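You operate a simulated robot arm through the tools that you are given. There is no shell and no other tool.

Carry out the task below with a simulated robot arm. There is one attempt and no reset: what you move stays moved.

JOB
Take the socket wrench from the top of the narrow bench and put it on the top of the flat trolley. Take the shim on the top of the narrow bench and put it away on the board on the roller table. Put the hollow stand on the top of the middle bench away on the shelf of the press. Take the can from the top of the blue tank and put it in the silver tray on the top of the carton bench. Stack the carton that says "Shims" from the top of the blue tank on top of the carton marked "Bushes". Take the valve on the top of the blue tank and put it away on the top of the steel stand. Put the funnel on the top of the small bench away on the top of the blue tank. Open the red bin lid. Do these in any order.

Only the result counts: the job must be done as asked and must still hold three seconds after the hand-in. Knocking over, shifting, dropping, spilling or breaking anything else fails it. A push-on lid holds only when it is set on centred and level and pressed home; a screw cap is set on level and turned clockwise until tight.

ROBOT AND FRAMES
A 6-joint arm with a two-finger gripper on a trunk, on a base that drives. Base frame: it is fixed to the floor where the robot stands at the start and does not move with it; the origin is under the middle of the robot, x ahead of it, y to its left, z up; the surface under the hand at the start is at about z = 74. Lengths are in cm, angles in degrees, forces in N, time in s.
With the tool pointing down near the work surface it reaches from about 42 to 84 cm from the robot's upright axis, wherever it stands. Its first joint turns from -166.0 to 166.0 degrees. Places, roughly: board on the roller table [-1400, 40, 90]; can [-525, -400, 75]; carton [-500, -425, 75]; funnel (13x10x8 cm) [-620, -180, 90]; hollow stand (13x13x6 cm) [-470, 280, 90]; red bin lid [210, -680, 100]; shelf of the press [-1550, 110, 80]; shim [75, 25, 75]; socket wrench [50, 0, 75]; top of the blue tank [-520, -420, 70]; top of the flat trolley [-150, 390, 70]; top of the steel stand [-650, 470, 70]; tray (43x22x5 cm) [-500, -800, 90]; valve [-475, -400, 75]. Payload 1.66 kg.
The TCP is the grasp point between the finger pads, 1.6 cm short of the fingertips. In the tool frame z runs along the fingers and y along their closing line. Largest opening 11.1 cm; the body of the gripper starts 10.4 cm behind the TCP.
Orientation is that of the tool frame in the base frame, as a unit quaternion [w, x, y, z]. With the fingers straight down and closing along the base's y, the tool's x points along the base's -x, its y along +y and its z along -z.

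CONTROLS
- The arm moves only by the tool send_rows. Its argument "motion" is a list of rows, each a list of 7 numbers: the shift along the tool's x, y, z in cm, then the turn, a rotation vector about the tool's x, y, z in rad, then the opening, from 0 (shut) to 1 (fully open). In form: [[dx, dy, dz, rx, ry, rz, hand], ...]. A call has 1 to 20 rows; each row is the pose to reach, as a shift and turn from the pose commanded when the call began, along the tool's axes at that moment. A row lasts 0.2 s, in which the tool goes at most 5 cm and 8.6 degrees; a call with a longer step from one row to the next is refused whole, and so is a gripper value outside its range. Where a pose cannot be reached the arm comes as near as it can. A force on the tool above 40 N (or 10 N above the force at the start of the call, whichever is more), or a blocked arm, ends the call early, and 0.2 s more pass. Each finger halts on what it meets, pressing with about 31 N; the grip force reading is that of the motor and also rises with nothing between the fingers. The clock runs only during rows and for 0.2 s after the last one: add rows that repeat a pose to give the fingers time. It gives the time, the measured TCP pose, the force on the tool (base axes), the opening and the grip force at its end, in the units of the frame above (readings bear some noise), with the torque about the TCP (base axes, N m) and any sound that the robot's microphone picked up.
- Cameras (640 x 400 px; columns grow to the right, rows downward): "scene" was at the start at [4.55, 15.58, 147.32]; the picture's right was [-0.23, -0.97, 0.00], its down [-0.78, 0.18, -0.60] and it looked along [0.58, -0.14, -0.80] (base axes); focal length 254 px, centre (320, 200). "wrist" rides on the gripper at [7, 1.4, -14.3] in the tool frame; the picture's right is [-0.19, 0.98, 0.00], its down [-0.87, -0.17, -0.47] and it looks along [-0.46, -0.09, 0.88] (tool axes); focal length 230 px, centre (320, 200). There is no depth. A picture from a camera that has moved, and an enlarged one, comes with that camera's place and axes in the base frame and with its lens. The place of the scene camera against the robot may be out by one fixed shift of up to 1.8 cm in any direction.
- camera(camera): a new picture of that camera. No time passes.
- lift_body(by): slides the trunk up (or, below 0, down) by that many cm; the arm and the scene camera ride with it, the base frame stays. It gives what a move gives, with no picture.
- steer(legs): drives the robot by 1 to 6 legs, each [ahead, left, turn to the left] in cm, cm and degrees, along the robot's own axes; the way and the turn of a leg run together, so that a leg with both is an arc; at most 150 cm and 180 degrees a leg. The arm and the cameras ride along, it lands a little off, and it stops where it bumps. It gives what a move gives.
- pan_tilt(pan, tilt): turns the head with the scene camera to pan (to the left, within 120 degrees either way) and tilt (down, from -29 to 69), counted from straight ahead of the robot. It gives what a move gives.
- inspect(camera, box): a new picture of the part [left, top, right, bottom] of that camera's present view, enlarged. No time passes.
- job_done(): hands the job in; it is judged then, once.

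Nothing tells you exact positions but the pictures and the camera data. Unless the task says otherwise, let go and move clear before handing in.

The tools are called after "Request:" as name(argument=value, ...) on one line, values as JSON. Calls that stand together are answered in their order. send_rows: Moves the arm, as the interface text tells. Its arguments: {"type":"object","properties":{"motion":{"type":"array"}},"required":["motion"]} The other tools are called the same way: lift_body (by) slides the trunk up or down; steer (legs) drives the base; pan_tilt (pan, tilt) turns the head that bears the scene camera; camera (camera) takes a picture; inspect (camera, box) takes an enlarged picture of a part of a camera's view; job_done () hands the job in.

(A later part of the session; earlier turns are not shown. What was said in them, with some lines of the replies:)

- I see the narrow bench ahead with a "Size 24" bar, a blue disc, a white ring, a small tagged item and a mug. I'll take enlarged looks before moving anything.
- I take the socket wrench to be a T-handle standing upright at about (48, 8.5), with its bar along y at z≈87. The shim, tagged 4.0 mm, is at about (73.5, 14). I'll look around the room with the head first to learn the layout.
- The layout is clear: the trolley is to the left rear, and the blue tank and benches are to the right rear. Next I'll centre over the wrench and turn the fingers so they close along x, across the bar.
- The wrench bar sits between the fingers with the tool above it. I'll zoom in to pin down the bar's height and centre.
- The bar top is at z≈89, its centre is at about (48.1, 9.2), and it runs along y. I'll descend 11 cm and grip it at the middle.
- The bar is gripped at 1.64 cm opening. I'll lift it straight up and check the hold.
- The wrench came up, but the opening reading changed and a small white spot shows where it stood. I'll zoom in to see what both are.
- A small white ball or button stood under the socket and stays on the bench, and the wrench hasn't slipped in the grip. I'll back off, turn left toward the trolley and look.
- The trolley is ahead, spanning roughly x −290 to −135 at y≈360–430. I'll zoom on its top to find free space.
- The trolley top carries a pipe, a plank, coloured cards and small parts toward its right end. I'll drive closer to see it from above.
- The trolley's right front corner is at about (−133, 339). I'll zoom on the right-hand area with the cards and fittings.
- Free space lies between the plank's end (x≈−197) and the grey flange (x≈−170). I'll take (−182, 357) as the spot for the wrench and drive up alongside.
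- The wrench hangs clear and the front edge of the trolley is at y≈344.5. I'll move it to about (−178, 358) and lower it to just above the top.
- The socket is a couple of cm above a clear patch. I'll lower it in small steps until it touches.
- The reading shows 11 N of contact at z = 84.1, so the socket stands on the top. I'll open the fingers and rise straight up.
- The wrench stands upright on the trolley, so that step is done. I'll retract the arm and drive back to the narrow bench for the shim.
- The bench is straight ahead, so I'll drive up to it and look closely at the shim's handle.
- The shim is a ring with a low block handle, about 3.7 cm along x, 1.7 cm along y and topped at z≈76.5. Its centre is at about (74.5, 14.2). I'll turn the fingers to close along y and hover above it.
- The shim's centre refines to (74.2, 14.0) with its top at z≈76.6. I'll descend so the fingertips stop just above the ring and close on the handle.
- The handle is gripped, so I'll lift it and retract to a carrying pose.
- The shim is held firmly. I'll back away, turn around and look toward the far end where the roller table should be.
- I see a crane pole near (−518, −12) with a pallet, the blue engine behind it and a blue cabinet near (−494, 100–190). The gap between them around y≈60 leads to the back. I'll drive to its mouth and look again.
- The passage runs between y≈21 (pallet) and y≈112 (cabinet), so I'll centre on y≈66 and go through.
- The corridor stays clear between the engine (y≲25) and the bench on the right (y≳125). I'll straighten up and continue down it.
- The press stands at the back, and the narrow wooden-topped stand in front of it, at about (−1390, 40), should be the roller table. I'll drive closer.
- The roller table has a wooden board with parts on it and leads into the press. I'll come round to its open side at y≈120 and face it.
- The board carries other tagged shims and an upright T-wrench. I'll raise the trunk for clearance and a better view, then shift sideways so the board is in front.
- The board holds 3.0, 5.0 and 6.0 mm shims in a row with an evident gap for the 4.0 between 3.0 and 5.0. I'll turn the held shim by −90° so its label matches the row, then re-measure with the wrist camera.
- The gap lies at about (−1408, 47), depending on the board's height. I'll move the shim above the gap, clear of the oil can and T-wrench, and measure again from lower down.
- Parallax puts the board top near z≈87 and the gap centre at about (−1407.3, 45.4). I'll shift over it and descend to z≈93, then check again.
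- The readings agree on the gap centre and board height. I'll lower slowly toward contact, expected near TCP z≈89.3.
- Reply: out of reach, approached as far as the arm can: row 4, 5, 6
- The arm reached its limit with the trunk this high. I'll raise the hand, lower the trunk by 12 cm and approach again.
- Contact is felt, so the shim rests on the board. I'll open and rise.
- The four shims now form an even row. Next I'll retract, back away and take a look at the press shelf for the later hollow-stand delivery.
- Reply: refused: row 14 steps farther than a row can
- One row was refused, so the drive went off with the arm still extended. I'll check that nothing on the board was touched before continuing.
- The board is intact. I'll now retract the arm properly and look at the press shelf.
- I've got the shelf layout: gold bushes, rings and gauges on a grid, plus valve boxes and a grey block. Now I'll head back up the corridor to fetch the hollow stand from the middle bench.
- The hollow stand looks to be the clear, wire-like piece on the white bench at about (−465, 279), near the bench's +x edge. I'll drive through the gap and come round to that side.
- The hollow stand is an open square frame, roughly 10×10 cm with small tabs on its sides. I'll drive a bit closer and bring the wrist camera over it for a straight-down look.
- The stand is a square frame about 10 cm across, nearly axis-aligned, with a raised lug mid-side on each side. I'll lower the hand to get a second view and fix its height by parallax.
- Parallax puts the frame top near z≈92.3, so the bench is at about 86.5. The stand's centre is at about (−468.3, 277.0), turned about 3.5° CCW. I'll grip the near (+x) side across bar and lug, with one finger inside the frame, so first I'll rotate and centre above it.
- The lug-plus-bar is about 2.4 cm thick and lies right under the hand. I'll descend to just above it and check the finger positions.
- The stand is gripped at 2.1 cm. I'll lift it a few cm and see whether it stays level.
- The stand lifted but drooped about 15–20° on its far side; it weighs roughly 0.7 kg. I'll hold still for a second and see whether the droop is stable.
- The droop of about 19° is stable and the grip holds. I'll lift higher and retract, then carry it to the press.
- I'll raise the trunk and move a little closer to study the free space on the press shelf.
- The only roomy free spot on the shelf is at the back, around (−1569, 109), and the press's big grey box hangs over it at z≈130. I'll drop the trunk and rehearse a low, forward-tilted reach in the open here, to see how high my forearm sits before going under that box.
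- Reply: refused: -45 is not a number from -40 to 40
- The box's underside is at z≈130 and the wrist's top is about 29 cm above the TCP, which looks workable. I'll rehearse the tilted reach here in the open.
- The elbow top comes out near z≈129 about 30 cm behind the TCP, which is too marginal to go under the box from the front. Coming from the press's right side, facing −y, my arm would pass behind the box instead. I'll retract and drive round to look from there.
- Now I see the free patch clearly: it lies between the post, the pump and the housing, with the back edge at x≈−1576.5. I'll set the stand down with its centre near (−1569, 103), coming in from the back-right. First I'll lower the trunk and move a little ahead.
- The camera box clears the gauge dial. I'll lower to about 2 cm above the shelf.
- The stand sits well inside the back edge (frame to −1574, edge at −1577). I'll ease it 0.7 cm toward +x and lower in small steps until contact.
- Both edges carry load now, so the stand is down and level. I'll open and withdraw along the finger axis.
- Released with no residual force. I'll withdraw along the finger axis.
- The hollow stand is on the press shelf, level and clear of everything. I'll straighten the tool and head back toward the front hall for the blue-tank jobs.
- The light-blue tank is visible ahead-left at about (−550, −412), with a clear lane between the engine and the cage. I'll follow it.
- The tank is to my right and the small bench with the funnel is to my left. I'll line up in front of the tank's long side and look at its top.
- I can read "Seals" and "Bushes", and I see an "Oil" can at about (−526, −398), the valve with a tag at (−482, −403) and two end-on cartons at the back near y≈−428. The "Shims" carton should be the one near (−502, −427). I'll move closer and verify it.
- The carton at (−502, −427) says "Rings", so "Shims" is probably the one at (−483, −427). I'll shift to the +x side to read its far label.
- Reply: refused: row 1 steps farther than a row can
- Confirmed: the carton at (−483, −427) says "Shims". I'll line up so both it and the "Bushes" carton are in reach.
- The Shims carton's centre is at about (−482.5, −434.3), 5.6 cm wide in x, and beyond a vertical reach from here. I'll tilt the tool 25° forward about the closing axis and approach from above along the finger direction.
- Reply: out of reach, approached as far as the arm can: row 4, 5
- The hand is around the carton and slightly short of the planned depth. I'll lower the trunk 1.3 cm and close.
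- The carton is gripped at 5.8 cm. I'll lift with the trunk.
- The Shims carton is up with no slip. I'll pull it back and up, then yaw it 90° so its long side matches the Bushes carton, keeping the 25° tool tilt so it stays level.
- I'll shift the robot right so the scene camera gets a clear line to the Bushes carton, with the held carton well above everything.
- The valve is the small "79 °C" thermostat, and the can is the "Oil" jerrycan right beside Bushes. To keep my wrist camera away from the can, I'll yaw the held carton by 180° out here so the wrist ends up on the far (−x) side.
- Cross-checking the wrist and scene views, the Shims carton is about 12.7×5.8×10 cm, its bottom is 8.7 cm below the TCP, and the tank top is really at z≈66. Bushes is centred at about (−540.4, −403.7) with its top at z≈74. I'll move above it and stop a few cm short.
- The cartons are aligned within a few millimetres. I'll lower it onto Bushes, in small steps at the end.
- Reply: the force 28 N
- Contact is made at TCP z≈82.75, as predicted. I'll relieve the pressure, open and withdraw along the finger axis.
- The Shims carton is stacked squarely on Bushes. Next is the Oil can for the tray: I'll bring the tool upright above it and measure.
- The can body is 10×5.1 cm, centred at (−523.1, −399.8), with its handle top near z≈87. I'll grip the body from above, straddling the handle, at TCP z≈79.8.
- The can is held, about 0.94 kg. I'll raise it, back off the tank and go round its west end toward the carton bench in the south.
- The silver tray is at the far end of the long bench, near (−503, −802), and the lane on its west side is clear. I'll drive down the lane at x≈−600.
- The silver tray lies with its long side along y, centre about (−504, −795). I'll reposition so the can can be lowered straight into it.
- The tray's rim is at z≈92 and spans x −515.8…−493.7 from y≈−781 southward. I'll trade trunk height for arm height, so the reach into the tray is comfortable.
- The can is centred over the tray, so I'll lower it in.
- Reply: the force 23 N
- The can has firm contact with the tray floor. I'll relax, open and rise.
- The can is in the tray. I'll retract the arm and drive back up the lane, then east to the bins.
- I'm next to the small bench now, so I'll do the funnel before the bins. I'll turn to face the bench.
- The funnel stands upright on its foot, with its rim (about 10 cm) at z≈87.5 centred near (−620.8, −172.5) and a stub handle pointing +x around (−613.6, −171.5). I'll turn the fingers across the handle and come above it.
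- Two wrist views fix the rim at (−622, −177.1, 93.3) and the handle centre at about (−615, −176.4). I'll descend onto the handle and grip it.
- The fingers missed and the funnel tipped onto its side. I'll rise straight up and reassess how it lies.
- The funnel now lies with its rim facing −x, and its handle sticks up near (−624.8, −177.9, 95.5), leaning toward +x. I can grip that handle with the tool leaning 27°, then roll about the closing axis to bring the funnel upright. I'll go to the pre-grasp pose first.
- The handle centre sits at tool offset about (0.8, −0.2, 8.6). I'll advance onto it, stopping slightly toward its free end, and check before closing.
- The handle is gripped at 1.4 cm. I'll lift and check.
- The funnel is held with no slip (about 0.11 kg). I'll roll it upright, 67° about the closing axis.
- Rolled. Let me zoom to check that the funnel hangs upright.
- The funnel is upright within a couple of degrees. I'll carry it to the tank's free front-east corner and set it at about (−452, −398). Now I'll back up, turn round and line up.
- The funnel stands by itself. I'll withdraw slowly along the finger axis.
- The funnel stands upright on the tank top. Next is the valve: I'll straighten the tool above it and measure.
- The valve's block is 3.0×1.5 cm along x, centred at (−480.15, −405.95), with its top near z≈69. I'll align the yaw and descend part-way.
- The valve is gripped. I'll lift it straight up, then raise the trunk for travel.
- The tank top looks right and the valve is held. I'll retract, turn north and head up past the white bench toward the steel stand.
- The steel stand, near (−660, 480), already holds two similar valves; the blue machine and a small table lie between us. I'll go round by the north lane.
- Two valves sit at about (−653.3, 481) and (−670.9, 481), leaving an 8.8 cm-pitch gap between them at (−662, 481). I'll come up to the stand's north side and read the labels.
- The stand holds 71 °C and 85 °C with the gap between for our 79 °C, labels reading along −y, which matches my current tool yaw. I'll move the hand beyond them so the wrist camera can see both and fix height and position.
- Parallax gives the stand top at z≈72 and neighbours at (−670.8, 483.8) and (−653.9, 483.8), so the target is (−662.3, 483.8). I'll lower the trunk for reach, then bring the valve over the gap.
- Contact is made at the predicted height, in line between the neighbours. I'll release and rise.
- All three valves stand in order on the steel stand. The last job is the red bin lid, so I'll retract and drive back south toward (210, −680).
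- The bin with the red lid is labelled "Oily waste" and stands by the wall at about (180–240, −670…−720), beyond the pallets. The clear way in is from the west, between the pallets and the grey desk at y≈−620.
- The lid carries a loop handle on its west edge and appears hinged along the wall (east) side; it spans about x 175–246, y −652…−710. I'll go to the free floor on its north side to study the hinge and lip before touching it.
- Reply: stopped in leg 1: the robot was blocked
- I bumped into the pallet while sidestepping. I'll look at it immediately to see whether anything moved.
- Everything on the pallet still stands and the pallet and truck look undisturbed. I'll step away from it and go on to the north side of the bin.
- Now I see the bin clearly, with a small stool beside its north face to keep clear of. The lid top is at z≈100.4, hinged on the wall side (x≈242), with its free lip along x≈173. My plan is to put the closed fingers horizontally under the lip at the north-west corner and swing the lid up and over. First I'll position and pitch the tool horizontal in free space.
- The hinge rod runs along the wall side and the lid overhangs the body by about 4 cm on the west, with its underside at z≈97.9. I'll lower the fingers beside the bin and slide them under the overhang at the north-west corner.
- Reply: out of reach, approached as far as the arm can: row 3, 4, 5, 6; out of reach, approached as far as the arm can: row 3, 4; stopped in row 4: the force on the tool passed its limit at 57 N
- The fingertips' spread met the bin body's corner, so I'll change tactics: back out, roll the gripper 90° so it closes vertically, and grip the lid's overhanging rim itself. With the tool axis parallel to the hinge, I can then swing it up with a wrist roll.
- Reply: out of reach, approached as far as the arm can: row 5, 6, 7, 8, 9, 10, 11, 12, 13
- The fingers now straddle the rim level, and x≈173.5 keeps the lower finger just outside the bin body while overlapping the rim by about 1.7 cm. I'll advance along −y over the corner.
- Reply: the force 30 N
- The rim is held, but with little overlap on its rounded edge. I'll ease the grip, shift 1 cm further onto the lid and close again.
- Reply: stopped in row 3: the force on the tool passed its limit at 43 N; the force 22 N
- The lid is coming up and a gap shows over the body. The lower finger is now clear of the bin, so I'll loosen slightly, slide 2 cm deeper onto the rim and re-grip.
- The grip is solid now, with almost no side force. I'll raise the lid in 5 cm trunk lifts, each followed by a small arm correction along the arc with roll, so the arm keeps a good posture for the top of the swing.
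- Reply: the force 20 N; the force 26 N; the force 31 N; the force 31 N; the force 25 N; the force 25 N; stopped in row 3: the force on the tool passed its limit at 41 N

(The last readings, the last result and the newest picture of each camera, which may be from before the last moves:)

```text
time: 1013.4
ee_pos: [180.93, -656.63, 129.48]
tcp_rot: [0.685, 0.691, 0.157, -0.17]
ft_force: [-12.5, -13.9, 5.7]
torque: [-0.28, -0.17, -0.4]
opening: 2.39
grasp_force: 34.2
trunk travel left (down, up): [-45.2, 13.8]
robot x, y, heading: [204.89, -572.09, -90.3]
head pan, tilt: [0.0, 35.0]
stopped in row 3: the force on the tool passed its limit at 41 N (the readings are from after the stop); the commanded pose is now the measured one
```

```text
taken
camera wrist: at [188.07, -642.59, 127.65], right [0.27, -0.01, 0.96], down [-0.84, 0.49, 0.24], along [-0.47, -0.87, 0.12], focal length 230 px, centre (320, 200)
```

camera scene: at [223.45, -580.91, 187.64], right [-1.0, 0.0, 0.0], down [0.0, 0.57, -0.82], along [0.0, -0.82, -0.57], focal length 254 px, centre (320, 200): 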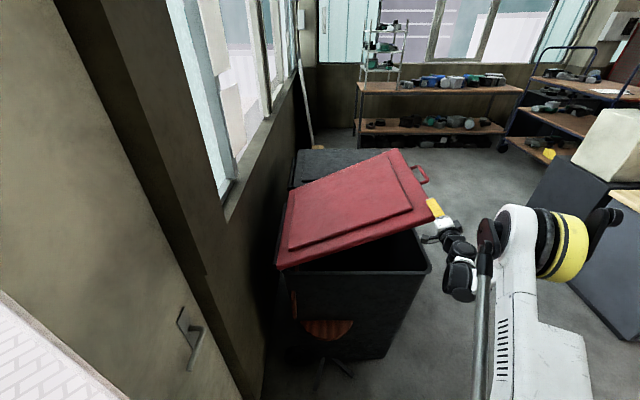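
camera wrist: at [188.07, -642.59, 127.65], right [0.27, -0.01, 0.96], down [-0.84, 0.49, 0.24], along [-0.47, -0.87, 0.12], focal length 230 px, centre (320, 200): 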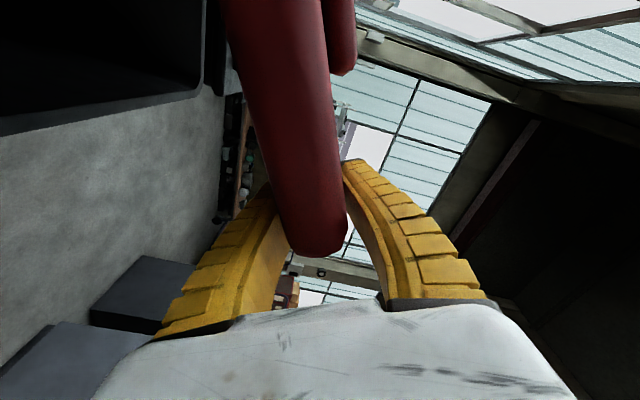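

The grip has crept about 1.5 cm outward along the rim during the lifts. I'll loosen slightly, slide back in along the lid and re-grip before continuing.

Request:
send_rows(motion=[[0, 0, 0, 0, 0, 0, 0.34], [0, 0, 0, 0, 0, 0, 0.34], [0.8, 0, 0, 0, 0, 0, 0.34], [1.6, 0, 0, 0, 0, 0, 0.34], [2.6, 0, 0, 0, 0, 0, 0.34], [2.6, 0, 0, 0, 0, 0, 0.2], [2.6, 0, 0, 0, 0, 0, 0], [2.6, 0, 0, 0, 0, 0, 0]])

Request:
camera(camera="wrist")

```text
time: 1015.1
ee_pos: [183.63, -656.48, 128.27]
tcp_rot: [0.686, 0.69, 0.159, -0.167]
ft_force: [-2.0, 7.9, -1.1]
torque: [-0.06, -0.47, -0.11]
opening: 2.56
grasp_force: 33.6
trunk travel left (down, up): [-45.2, 13.8]
robot x, y, heading: [205.26, -572.14, -90.0]
head pan, tilt: [0.0, 35.0]
```

```text
taken
camera wrist: at [190.58, -642.27, 126.49], right [0.27, -0.01, 0.96], down [-0.84, 0.48, 0.24], along [-0.47, -0.88, 0.13], focal length 230 px, centre (320, 200)
```

wrist: 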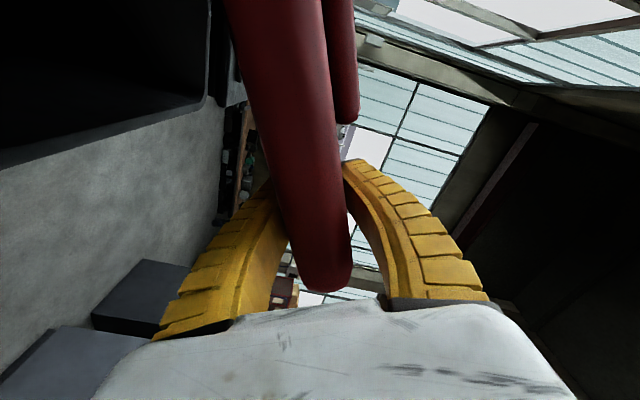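

Request:
send_rows(motion=[[0.09, 3.49, 0, 0, 0, -0.0524, 0], [0.37, 6.96, 0, 0, 0, -0.1047, 0], [0.82, 10.42, 0, 0, 0, -0.1571, 0], [1.46, 13.85, 0, 0, 0, -0.2094, 0], [2.27, 17.24, 0, 0, 0, -0.2618, 0], [2.27, 17.24, 0, 0, 0, -0.2618, 0]])

Request:
camera(camera="scene")

Request:
camera(camera="wrist")

```text
time: 1016.5
ee_pos: [193.01, -656.47, 142.71]
tcp_rot: [0.658, 0.664, 0.246, -0.257]
ft_force: [-18.3, 9.8, 13.9]
torque: [-0.1, -0.5, -0.07]
opening: 2.65
grasp_force: 34.4
trunk travel left (down, up): [-45.2, 13.8]
robot x, y, heading: [205.36, -572.22, -90.1]
head pan, tilt: [0.0, 35.0]
```

```text
taken
camera scene: at [223.11, -580.23, 187.71], right [-1.0, 0.0, 0.0], down [0.0, 0.57, -0.82], along [0.0, -0.82, -0.57], focal length 254 px, centre (320, 200)
```

scene: 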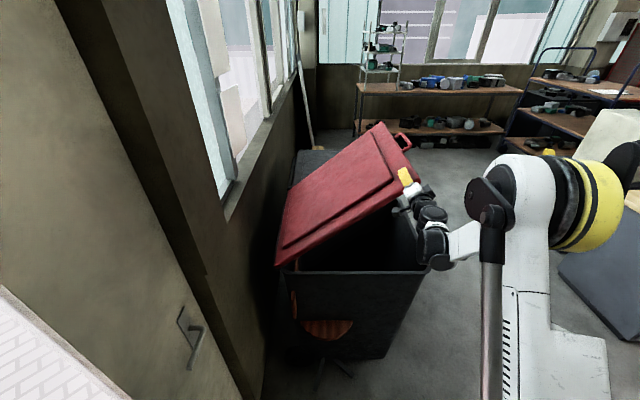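

```text
taken
camera wrist: at [199.31, -642.31, 139.29], right [0.51, -0.01, 0.86], down [-0.75, 0.48, 0.45], along [-0.42, -0.88, 0.24], focal length 230 px, centre (320, 200)
```

wrist: 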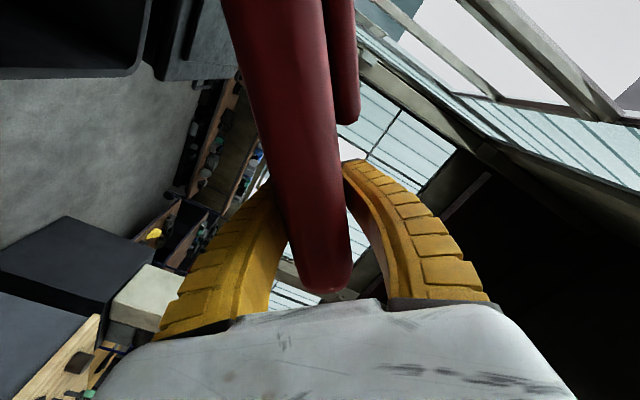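

The lid follows smoothly at about 41°. I'll continue the arc.

Request:
send_rows(motion=[[0.09, 3.49, 0, 0, 0, -0.0524, 0], [0.37, 6.96, 0, 0, 0, -0.1047, 0], [0.82, 10.42, 0, 0, 0, -0.1571, 0], [1.46, 13.85, 0, 0, 0, -0.2094, 0], [2.27, 17.24, 0, 0, 0, -0.2618, 0], [2.27, 17.24, 0, 0, 0, -0.2618, 0]])

Request:
camera(camera="scene")

Request:
camera(camera="wrist")

```text
time: 1018.0
ee_pos: [206.32, -656.75, 154.29]
tcp_rot: [0.62, 0.624, 0.332, -0.339]
ft_force: [-14.7, 9.4, 20.5]
torque: [0.24, -0.46, 0.18]
opening: 2.64
grasp_force: 34.5
trunk travel left (down, up): [-45.2, 13.8]
robot x, y, heading: [205.05, -572.5, -90.2]
head pan, tilt: [0.0, 35.0]
```

```text
taken
camera scene: at [223.13, -580.12, 187.7], right [-1.0, 0.0, 0.0], down [0.0, 0.57, -0.82], along [0.0, -0.82, -0.57], focal length 254 px, centre (320, 200)
```

scene: 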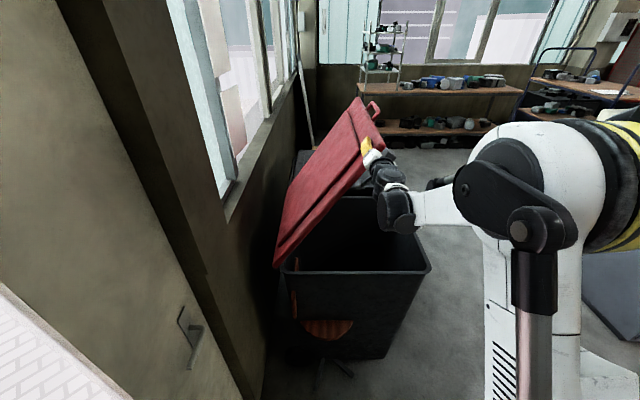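

```text
taken
camera wrist: at [211.55, -642.44, 149.25], right [0.72, -0.01, 0.7], down [-0.61, 0.48, 0.63], along [-0.34, -0.88, 0.34], focal length 230 px, centre (320, 200)
```

wrist: 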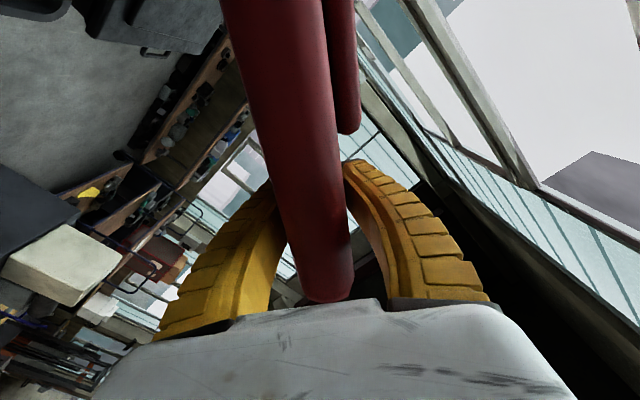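

Request:
send_rows(motion=[[0.09, 3.49, 0, 0, 0, -0.0524, 0], [0.37, 6.96, 0, 0, 0, -0.1047, 0], [0.82, 10.42, 0, 0, 0, -0.1571, 0], [1.46, 13.85, 0, 0, 0, -0.2094, 0], [2.27, 17.24, 0, 0, 0, -0.2618, 0], [2.27, 17.24, 0, 0, 0, -0.2618, 0]])

Request:
camera(camera="scene")

Request:
camera(camera="wrist")

```text
time: 1019.4
ee_pos: [222.25, -656.87, 161.99]
tcp_rot: [0.571, 0.576, 0.411, -0.418]
ft_force: [-6.6, 13.3, 21.9]
torque: [0.09, -0.48, 0.08]
opening: 2.83
grasp_force: 33.6
trunk travel left (down, up): [-45.2, 13.8]
robot x, y, heading: [205.24, -572.07, -90.3]
head pan, tilt: [0.0, 35.0]
```

```text
taken
camera scene: at [223.21, -579.96, 187.7], right [-1.0, 0.0, 0.0], down [0.0, 0.57, -0.82], along [0.0, -0.82, -0.57], focal length 254 px, centre (320, 200)
```

scene: 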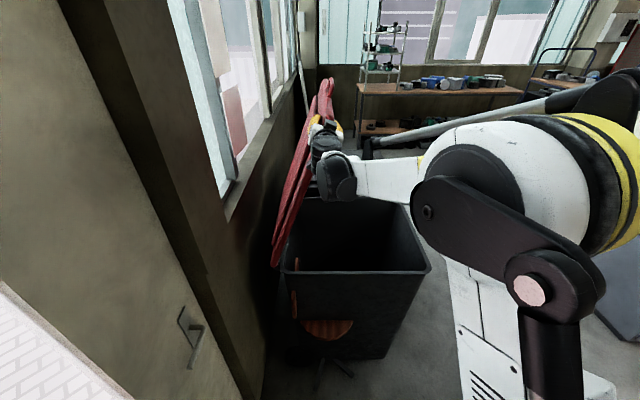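

```text
taken
camera wrist: at [225.75, -642.61, 155.87], right [0.87, -0.01, 0.49], down [-0.42, 0.48, 0.77], along [-0.24, -0.88, 0.41], focal length 230 px, centre (320, 200)
```

wrist: 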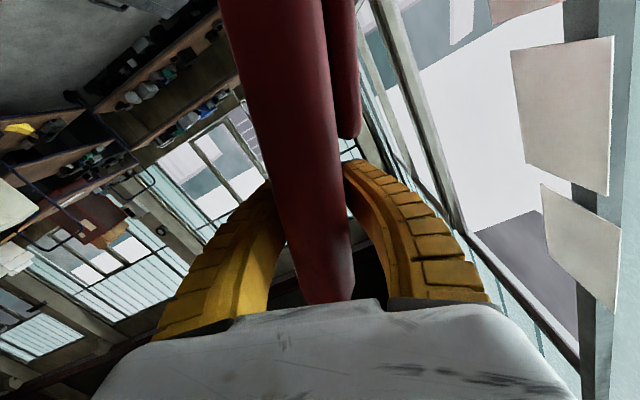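

Request:
send_rows(motion=[[0.09, 3.48, 0, 0, 0, -0.0524, 0], [0.36, 6.94, 0, 0, 0, -0.1047, 0], [0.82, 10.39, 0, 0, 0, -0.1571, 0], [1.45, 13.8, 0, 0, 0, -0.2094, 0], [1.45, 13.8, 0, 0, 0, -0.2094, 0]])

Request:
camera(camera="scene")

Request:
camera(camera="wrist")

```text
time: 1020.5
ee_pos: [235.83, -656.8, 164.88]
tcp_rot: [0.524, 0.53, 0.469, -0.475]
ft_force: [-2.4, 8.5, 25.5]
torque: [-0.05, -0.5, 0.07]
opening: 2.59
grasp_force: 34.2
trunk travel left (down, up): [-45.2, 13.8]
robot x, y, heading: [205.15, -571.99, -90.3]
head pan, tilt: [0.0, 35.0]
```

```text
taken
camera scene: at [223.26, -580.07, 187.69], right [-1.0, 0.0, 0.0], down [0.0, 0.57, -0.82], along [0.0, -0.82, -0.57], focal length 254 px, centre (320, 200)
```

scene: 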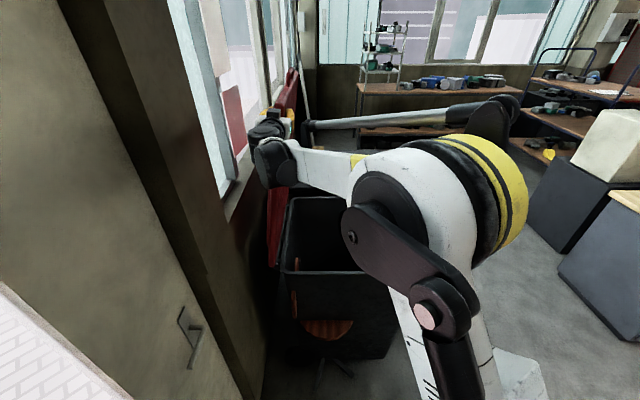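

```text
taken
camera wrist: at [238.06, -642.6, 158.17], right [0.95, -0.01, 0.3], down [-0.26, 0.47, 0.84], along [-0.15, -0.88, 0.45], focal length 230 px, centre (320, 200)
```

wrist: 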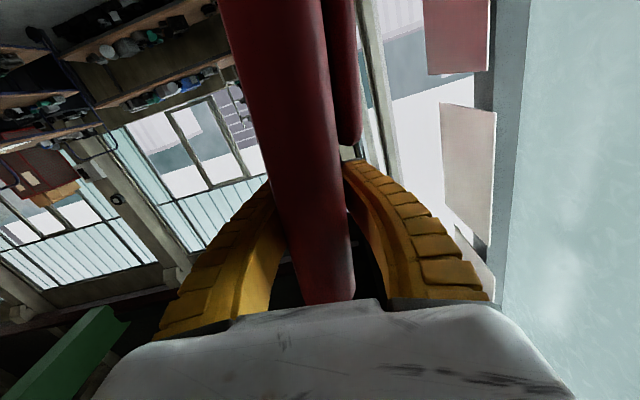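

Request:
send_rows(motion=[[0.05, 2.9, 0, 0, 0, -0.0436, 0], [0.25, 5.78, 0, 0, 0, -0.0873, 0], [0.25, 5.78, 0, 0, 0, -0.0873, 0]])

Request:
camera(camera="wrist")

Request:
camera(camera="scene")

```text
time: 1021.4
ee_pos: [241.73, -657.04, 165.02]
tcp_rot: [0.503, 0.509, 0.491, -0.497]
ft_force: [0.9, 8.5, 24.6]
torque: [-0.08, -0.5, 0.0]
opening: 2.61
grasp_force: 33.8
trunk travel left (down, up): [-45.2, 13.8]
robot x, y, heading: [204.82, -571.85, -90.1]
head pan, tilt: [0.0, 35.0]
```

```text
taken
camera wrist: at [243.27, -642.65, 158.28], right [0.98, -0.01, 0.21], down [-0.18, 0.47, 0.86], along [-0.11, -0.88, 0.46], focal length 230 px, centre (320, 200)
```

wrist: 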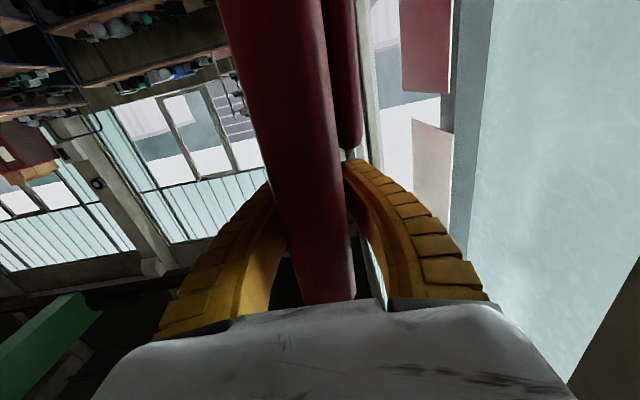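

```text
taken
camera scene: at [223.31, -580.06, 187.69], right [-1.0, 0.0, 0.0], down [0.0, 0.57, -0.82], along [0.0, -0.82, -0.57], focal length 254 px, centre (320, 200)
```

scene: 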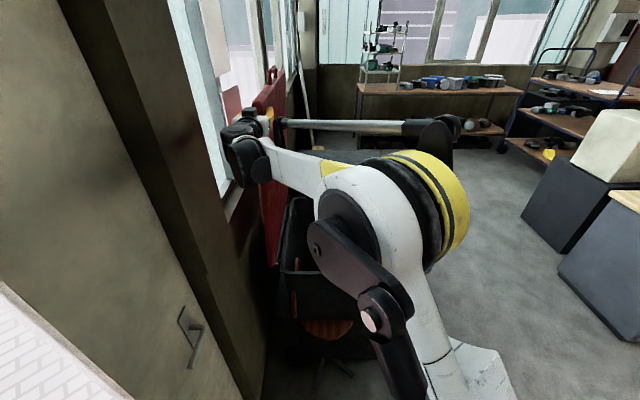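

Request:
send_rows(motion=[[0.03, 1.7, 0, 0, 0, -0.0262, 0], [0.1, 3.5, 0, 0, 0, -0.0524, 0], [0.2, 5.2, 0, 0, 0, -0.0785, 0], [0.2, 5.2, 0, 0, 0, -0.0785, 0]])

Request:
camera(camera="scene")

Request:
camera(camera="wrist")

```text
time: 1022.4
ee_pos: [246.9, -656.93, 165.15]
tcp_rot: [-0.483, -0.489, -0.511, 0.516]
ft_force: [3.5, 13.7, 21.2]
torque: [-0.23, -0.51, 0.03]
opening: 2.8
grasp_force: 34.0
trunk travel left (down, up): [-45.2, 13.8]
robot x, y, heading: [205.17, -572.18, -89.7]
head pan, tilt: [0.0, 35.0]
```

```text
taken
camera scene: at [223.4, -579.96, 187.68], right [-1.0, 0.0, 0.0], down [0.0, 0.57, -0.82], along [0.0, -0.82, -0.57], focal length 254 px, centre (320, 200)
```

scene: 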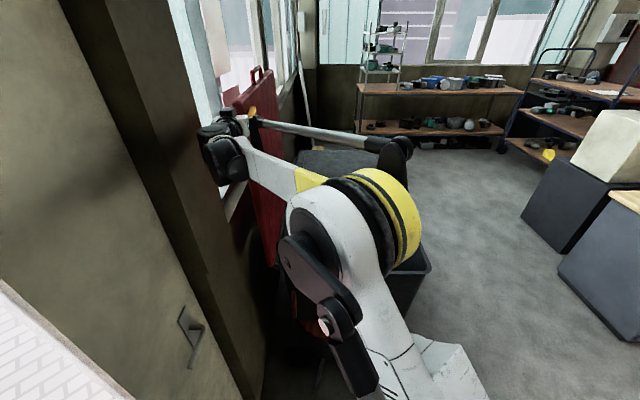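

```text
taken
camera wrist: at [247.98, -642.76, 158.16], right [0.99, -0.01, 0.13], down [-0.11, 0.47, 0.87], along [-0.07, -0.88, 0.47], focal length 230 px, centre (320, 200)
```

wrist: 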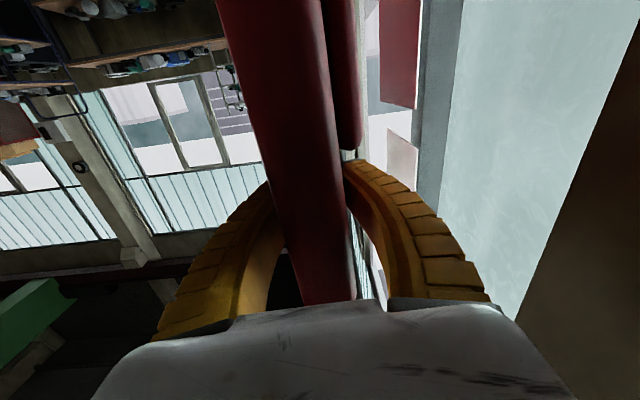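

The lid is now just past vertical, at about 93°. I'll open the fingers moderately and watch which way it leans.

Request:
send_rows(motion=[[0, 0, 0, 0, 0, 0, 0.3], [0, 0, 0, 0, 0, 0, 0.36], [0, 0, 0, 0, 0, 0, 0.42], [0, 0, 0, 0, 0, 0, 0.46], [0, 0, 0, 0, 0, 0, 0.46], [0, 0, 0, 0, 0, 0, 0.46]])

Request:
camera(camera="wrist")

Request:
camera(camera="scene")

```text
time: 1023.8
ee_pos: [246.94, -657.63, 164.72]
tcp_rot: [-0.481, -0.489, -0.512, 0.516]
ft_force: [0.6, 0.6, 1.0]
torque: [0.0, -0.01, -0.01]
opening: 5.39
grasp_force: 2.7
trunk travel left (down, up): [-45.2, 13.8]
robot x, y, heading: [205.02, -572.09, -89.7]
head pan, tilt: [0.0, 35.0]
```

```text
taken
camera wrist: at [248.02, -643.36, 157.86], right [0.99, -0.01, 0.13], down [-0.11, 0.47, 0.88], along [-0.07, -0.88, 0.46], focal length 230 px, centre (320, 200)
```

wrist: 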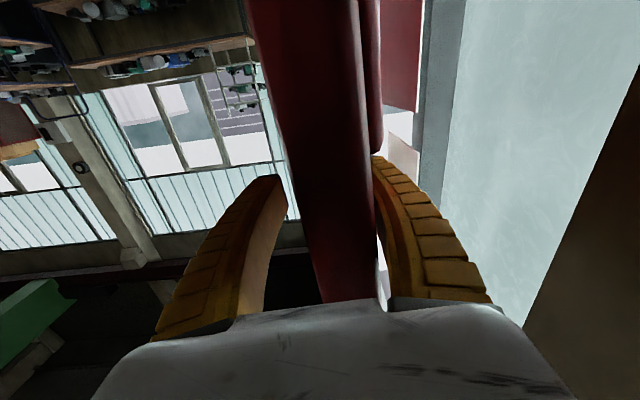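

```text
taken
camera scene: at [223.54, -580.64, 187.64], right [-1.0, 0.0, 0.0], down [0.0, 0.57, -0.82], along [0.0, -0.82, -0.57], focal length 254 px, centre (320, 200)
```

scene: 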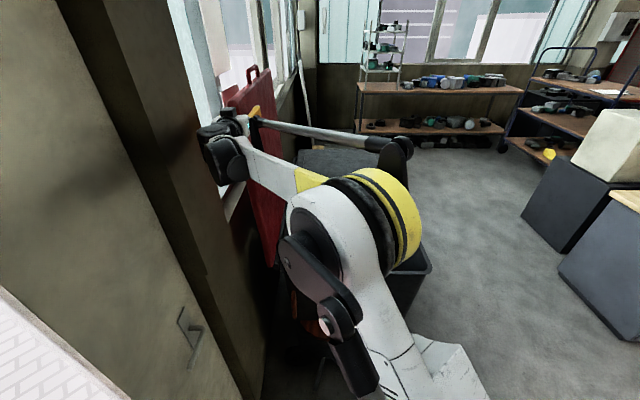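

The lid leans toward the wall against the outer finger, so it wants to stay open. I'll withdraw straight north so it can settle back.

Request:
send_rows(motion=[[0, 0, -1.5, 0, 0, 0, 0.5], [0, 0, -3, 0, 0, 0, 0.55], [0, 0, -5, 0, 0, 0, 0.55], [0, 0, -7, 0, 0, 0, 0.55], [0, 0, -9, 0, 0, 0, 0.55], [0, 0, -11, 0, 0, 0, 0.55], [0, 0, -13, 0, 0, 0, 0.55], [0, 0, -13, 0, 0, 0, 0.55]])

Request:
camera(camera="wrist")

Request:
camera(camera="scene")

```text
time: 1025.5
ee_pos: [247.02, -644.58, 164.9]
tcp_rot: [-0.481, -0.49, -0.512, 0.516]
ft_force: [-0.8, -0.5, 0.0]
torque: [0.01, 0.06, 0.01]
opening: 6.25
grasp_force: 1.4
trunk travel left (down, up): [-45.2, 13.8]
robot x, y, heading: [204.93, -572.02, -89.7]
head pan, tilt: [0.0, 35.0]
```

```text
taken
camera wrist: at [248.18, -630.43, 157.96], right [0.99, -0.01, 0.13], down [-0.11, 0.47, 0.88], along [-0.07, -0.88, 0.46], focal length 230 px, centre (320, 200)
```

wrist: 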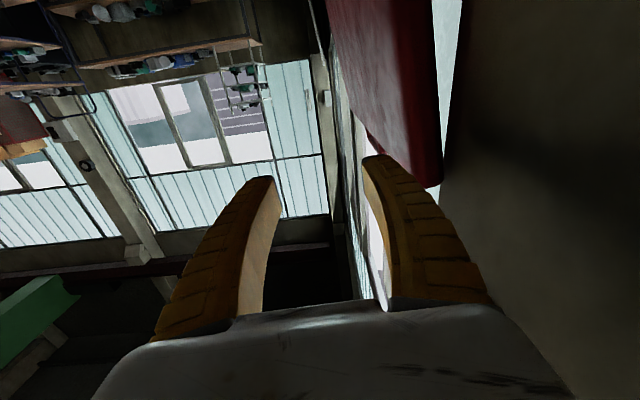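

```text
taken
camera scene: at [223.53, -580.73, 187.64], right [-1.0, 0.0, 0.0], down [0.0, 0.57, -0.82], along [0.0, -0.82, -0.57], focal length 254 px, centre (320, 200)
```

scene: 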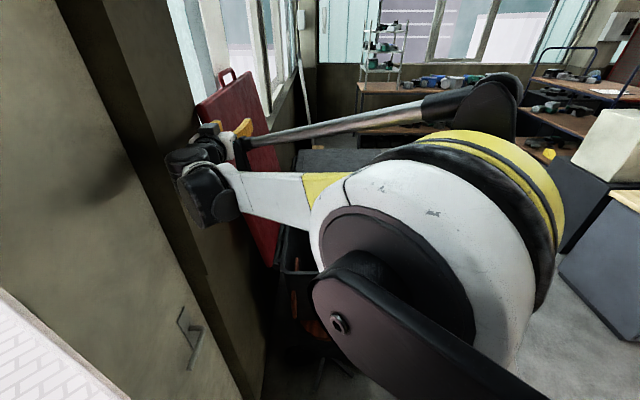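

The lid has settled open against the wall. I'll move the arm clear and check the whole bin.

Request:
send_rows(motion=[[0, -3, -1, 0, 0, 0, 0.4], [0, -7, -2, 0, 0, 0, 0.4], [0, -11, -3, 0, 0, 0, 0.4], [0, -15, -4, 0, 0, 0, 0.4], [0, -19, -5, 0, 0, 0, 0.4], [0, -23, -5, 0, 0, 0, 0.4], [0, -27, -5, 0, 0, 0, 0.4], [0, -31, -5, 0, 0, 0, 0.4], [0, -35, -5, 0, 0, 0, 0.4], [0, -39, -5, 0, 0, 0, 0.4], [0, -43, -5, 0, 0, 0, 0.4]])

Request:
camera(camera="scene")

```text
time: 1028.0
ee_pos: [204.02, -639.12, 167.19]
tcp_rot: [-0.482, -0.49, -0.51, 0.517]
ft_force: [-0.4, 0.2, 0.2]
torque: [-0.02, -0.02, 0.03]
opening: 4.66
grasp_force: 1.7
trunk travel left (down, up): [-45.2, 13.8]
robot x, y, heading: [205.4, -572.16, -90.2]
head pan, tilt: [0.0, 35.0]
```

```text
taken
camera scene: at [223.38, -580.64, 187.66], right [-1.0, 0.0, 0.0], down [0.0, 0.57, -0.82], along [0.0, -0.82, -0.57], focal length 254 px, centre (320, 200)
```

scene: 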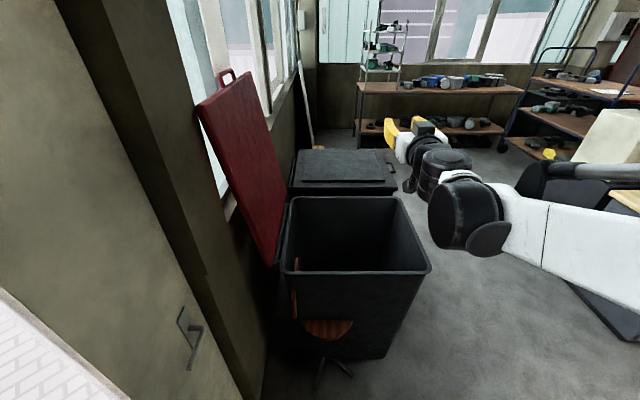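

The lid rests fully open against the wall and the neighbouring bin and stool are undisturbed. I'll back off a little and confirm that it holds.

Request:
steer(legs=[[-20, 0, 0]])

Request:
pan_tilt(pan=5, tilt=38)

Request:
camera(camera="scene")

Request:
pan_tilt(pan=-75, tilt=5)

Request:
camera(camera="scene")

```text
time: 1029.5
ee_pos: [204.22, -618.95, 167.17]
tcp_rot: [-0.482, -0.489, -0.511, 0.518]
ft_force: [0.7, 0.0, 0.6]
torque: [0.01, 0.01, -0.03]
opening: 4.68
grasp_force: 1.8
trunk travel left (down, up): [-45.2, 13.8]
robot x, y, heading: [205.16, -552.27, -90.0]
head pan, tilt: [0.0, 35.0]
```

```text
time: 1030.2
ee_pos: [204.2, -619.03, 167.12]
tcp_rot: [-0.482, -0.489, -0.511, 0.517]
ft_force: [-0.4, -0.3, -0.5]
torque: [0.0, -0.02, -0.01]
opening: 4.67
grasp_force: 1.6
trunk travel left (down, up): [-45.2, 13.8]
robot x, y, heading: [204.96, -552.21, -90.2]
head pan, tilt: [5.0, 38.0]
```

```text
taken
camera scene: at [224.27, -560.5, 187.19], right [-1.0, -0.09, 0.0], down [-0.05, 0.61, -0.79], along [0.07, -0.79, -0.62], focal length 254 px, centre (320, 200)
```

scene: 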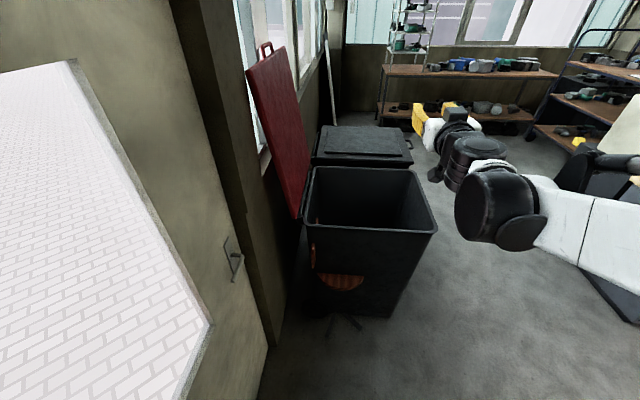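

```text
time: 1031.7
ee_pos: [204.27, -619.09, 167.07]
tcp_rot: [-0.482, -0.488, -0.512, 0.517]
ft_force: [-0.2, 0.3, 0.0]
torque: [-0.04, 0.01, 0.02]
opening: 4.68
grasp_force: 1.8
trunk travel left (down, up): [-45.2, 13.8]
robot x, y, heading: [204.89, -552.1, -90.2]
head pan, tilt: [-75.0, 5.0]
```

```text
taken
camera scene: at [214.67, -554.28, 192.46], right [-0.26, 0.97, 0.0], down [0.08, 0.02, -1.0], along [-0.96, -0.26, -0.09], focal length 254 px, centre (320, 200)
```

scene: 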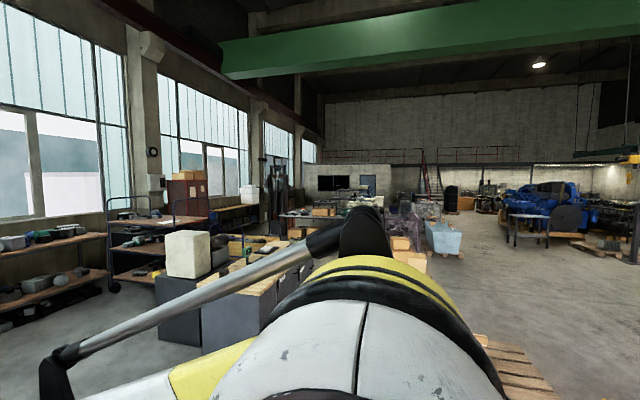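

The lid stays open. The tank is visible in the distance, so I'll zoom in for a last check on the funnel and carton stack.

Request:
inspect(camera="scene", box=[415, 205, 475, 260])

Request:
inspect(camera="scene", box=[425, 215, 465, 240])

```text
7.27 times, centred on (445, 232) of scene
camera zoom: at [214.67, -554.28, 192.46], right [-0.26, 0.97, 0.0], down [0.08, 0.02, -1.0], along [-0.96, -0.26, -0.09], focal length 1846 px, centre (-589, -36)
```

zoom: 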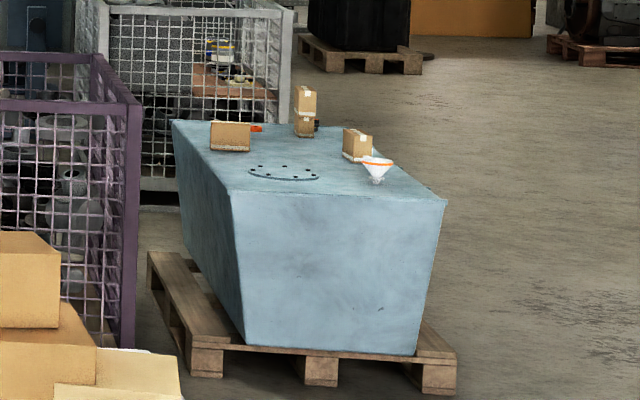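

```text
16.00 times, centred on (445, 228) of scene
camera zoom: at [214.67, -554.28, 192.46], right [-0.26, 0.97, 0.0], down [0.08, 0.02, -1.0], along [-0.96, -0.26, -0.09], focal length 4060 px, centre (-1680, -240)
```

zoom: 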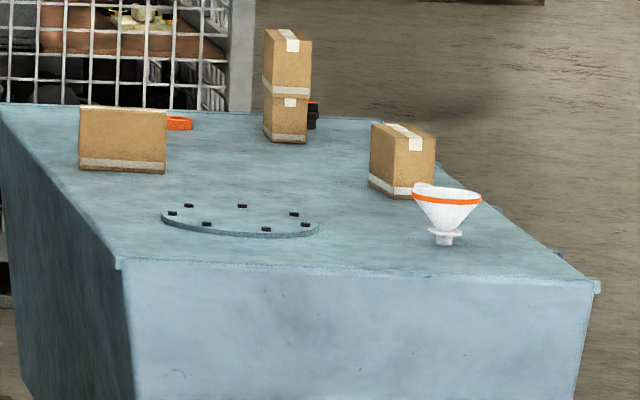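

Everything is in place: the funnel and stack stand on the tank, the lid holds open and the hand is clear. I'm handing the job in.

Request:
job_done()

```text
The job is handed in.
```

I finished all eight tasks and handed the job in. I don't have the verdict yet. Two mishaps along the way could count against it.

**How each item was left:**
- **Socket wrench:** upright on top of the flat trolley.
- **Shim (4.0 mm):** on the board on the roller table, in the gap between 3.0 and 5.0 mm.
- **Hollow stand:** level on the press shelf, behind the housing and clear of the gauge post.
- **Can (Oil):** standing in the silver tray on the carton bench.
- **"Shims" carton:** stacked squarely on "Bushes" on the blue tank.
- **Valve (79 °C):** on the steel stand, between 71 and 85 °C.
- **Funnel:** upright on the blue tank, near its north-east corner. It stands on its narrow spout.
- **Red bin lid ("Oily waste"):** fully open and resting against the wall.

A zoomed look just before hand-in showed the lid still open, and the funnel and carton stack still standing.

**Mishaps:**
- My first grip knocked the funnel onto its side on the small bench. I picked it up and stood it upright on the tank.
- On the way to the bin, the base bumped the pallet with the pots. The pots were still upright and nothing looked moved.

I also pressed against the bin once while reaching for the lid. It did not appear to shift.
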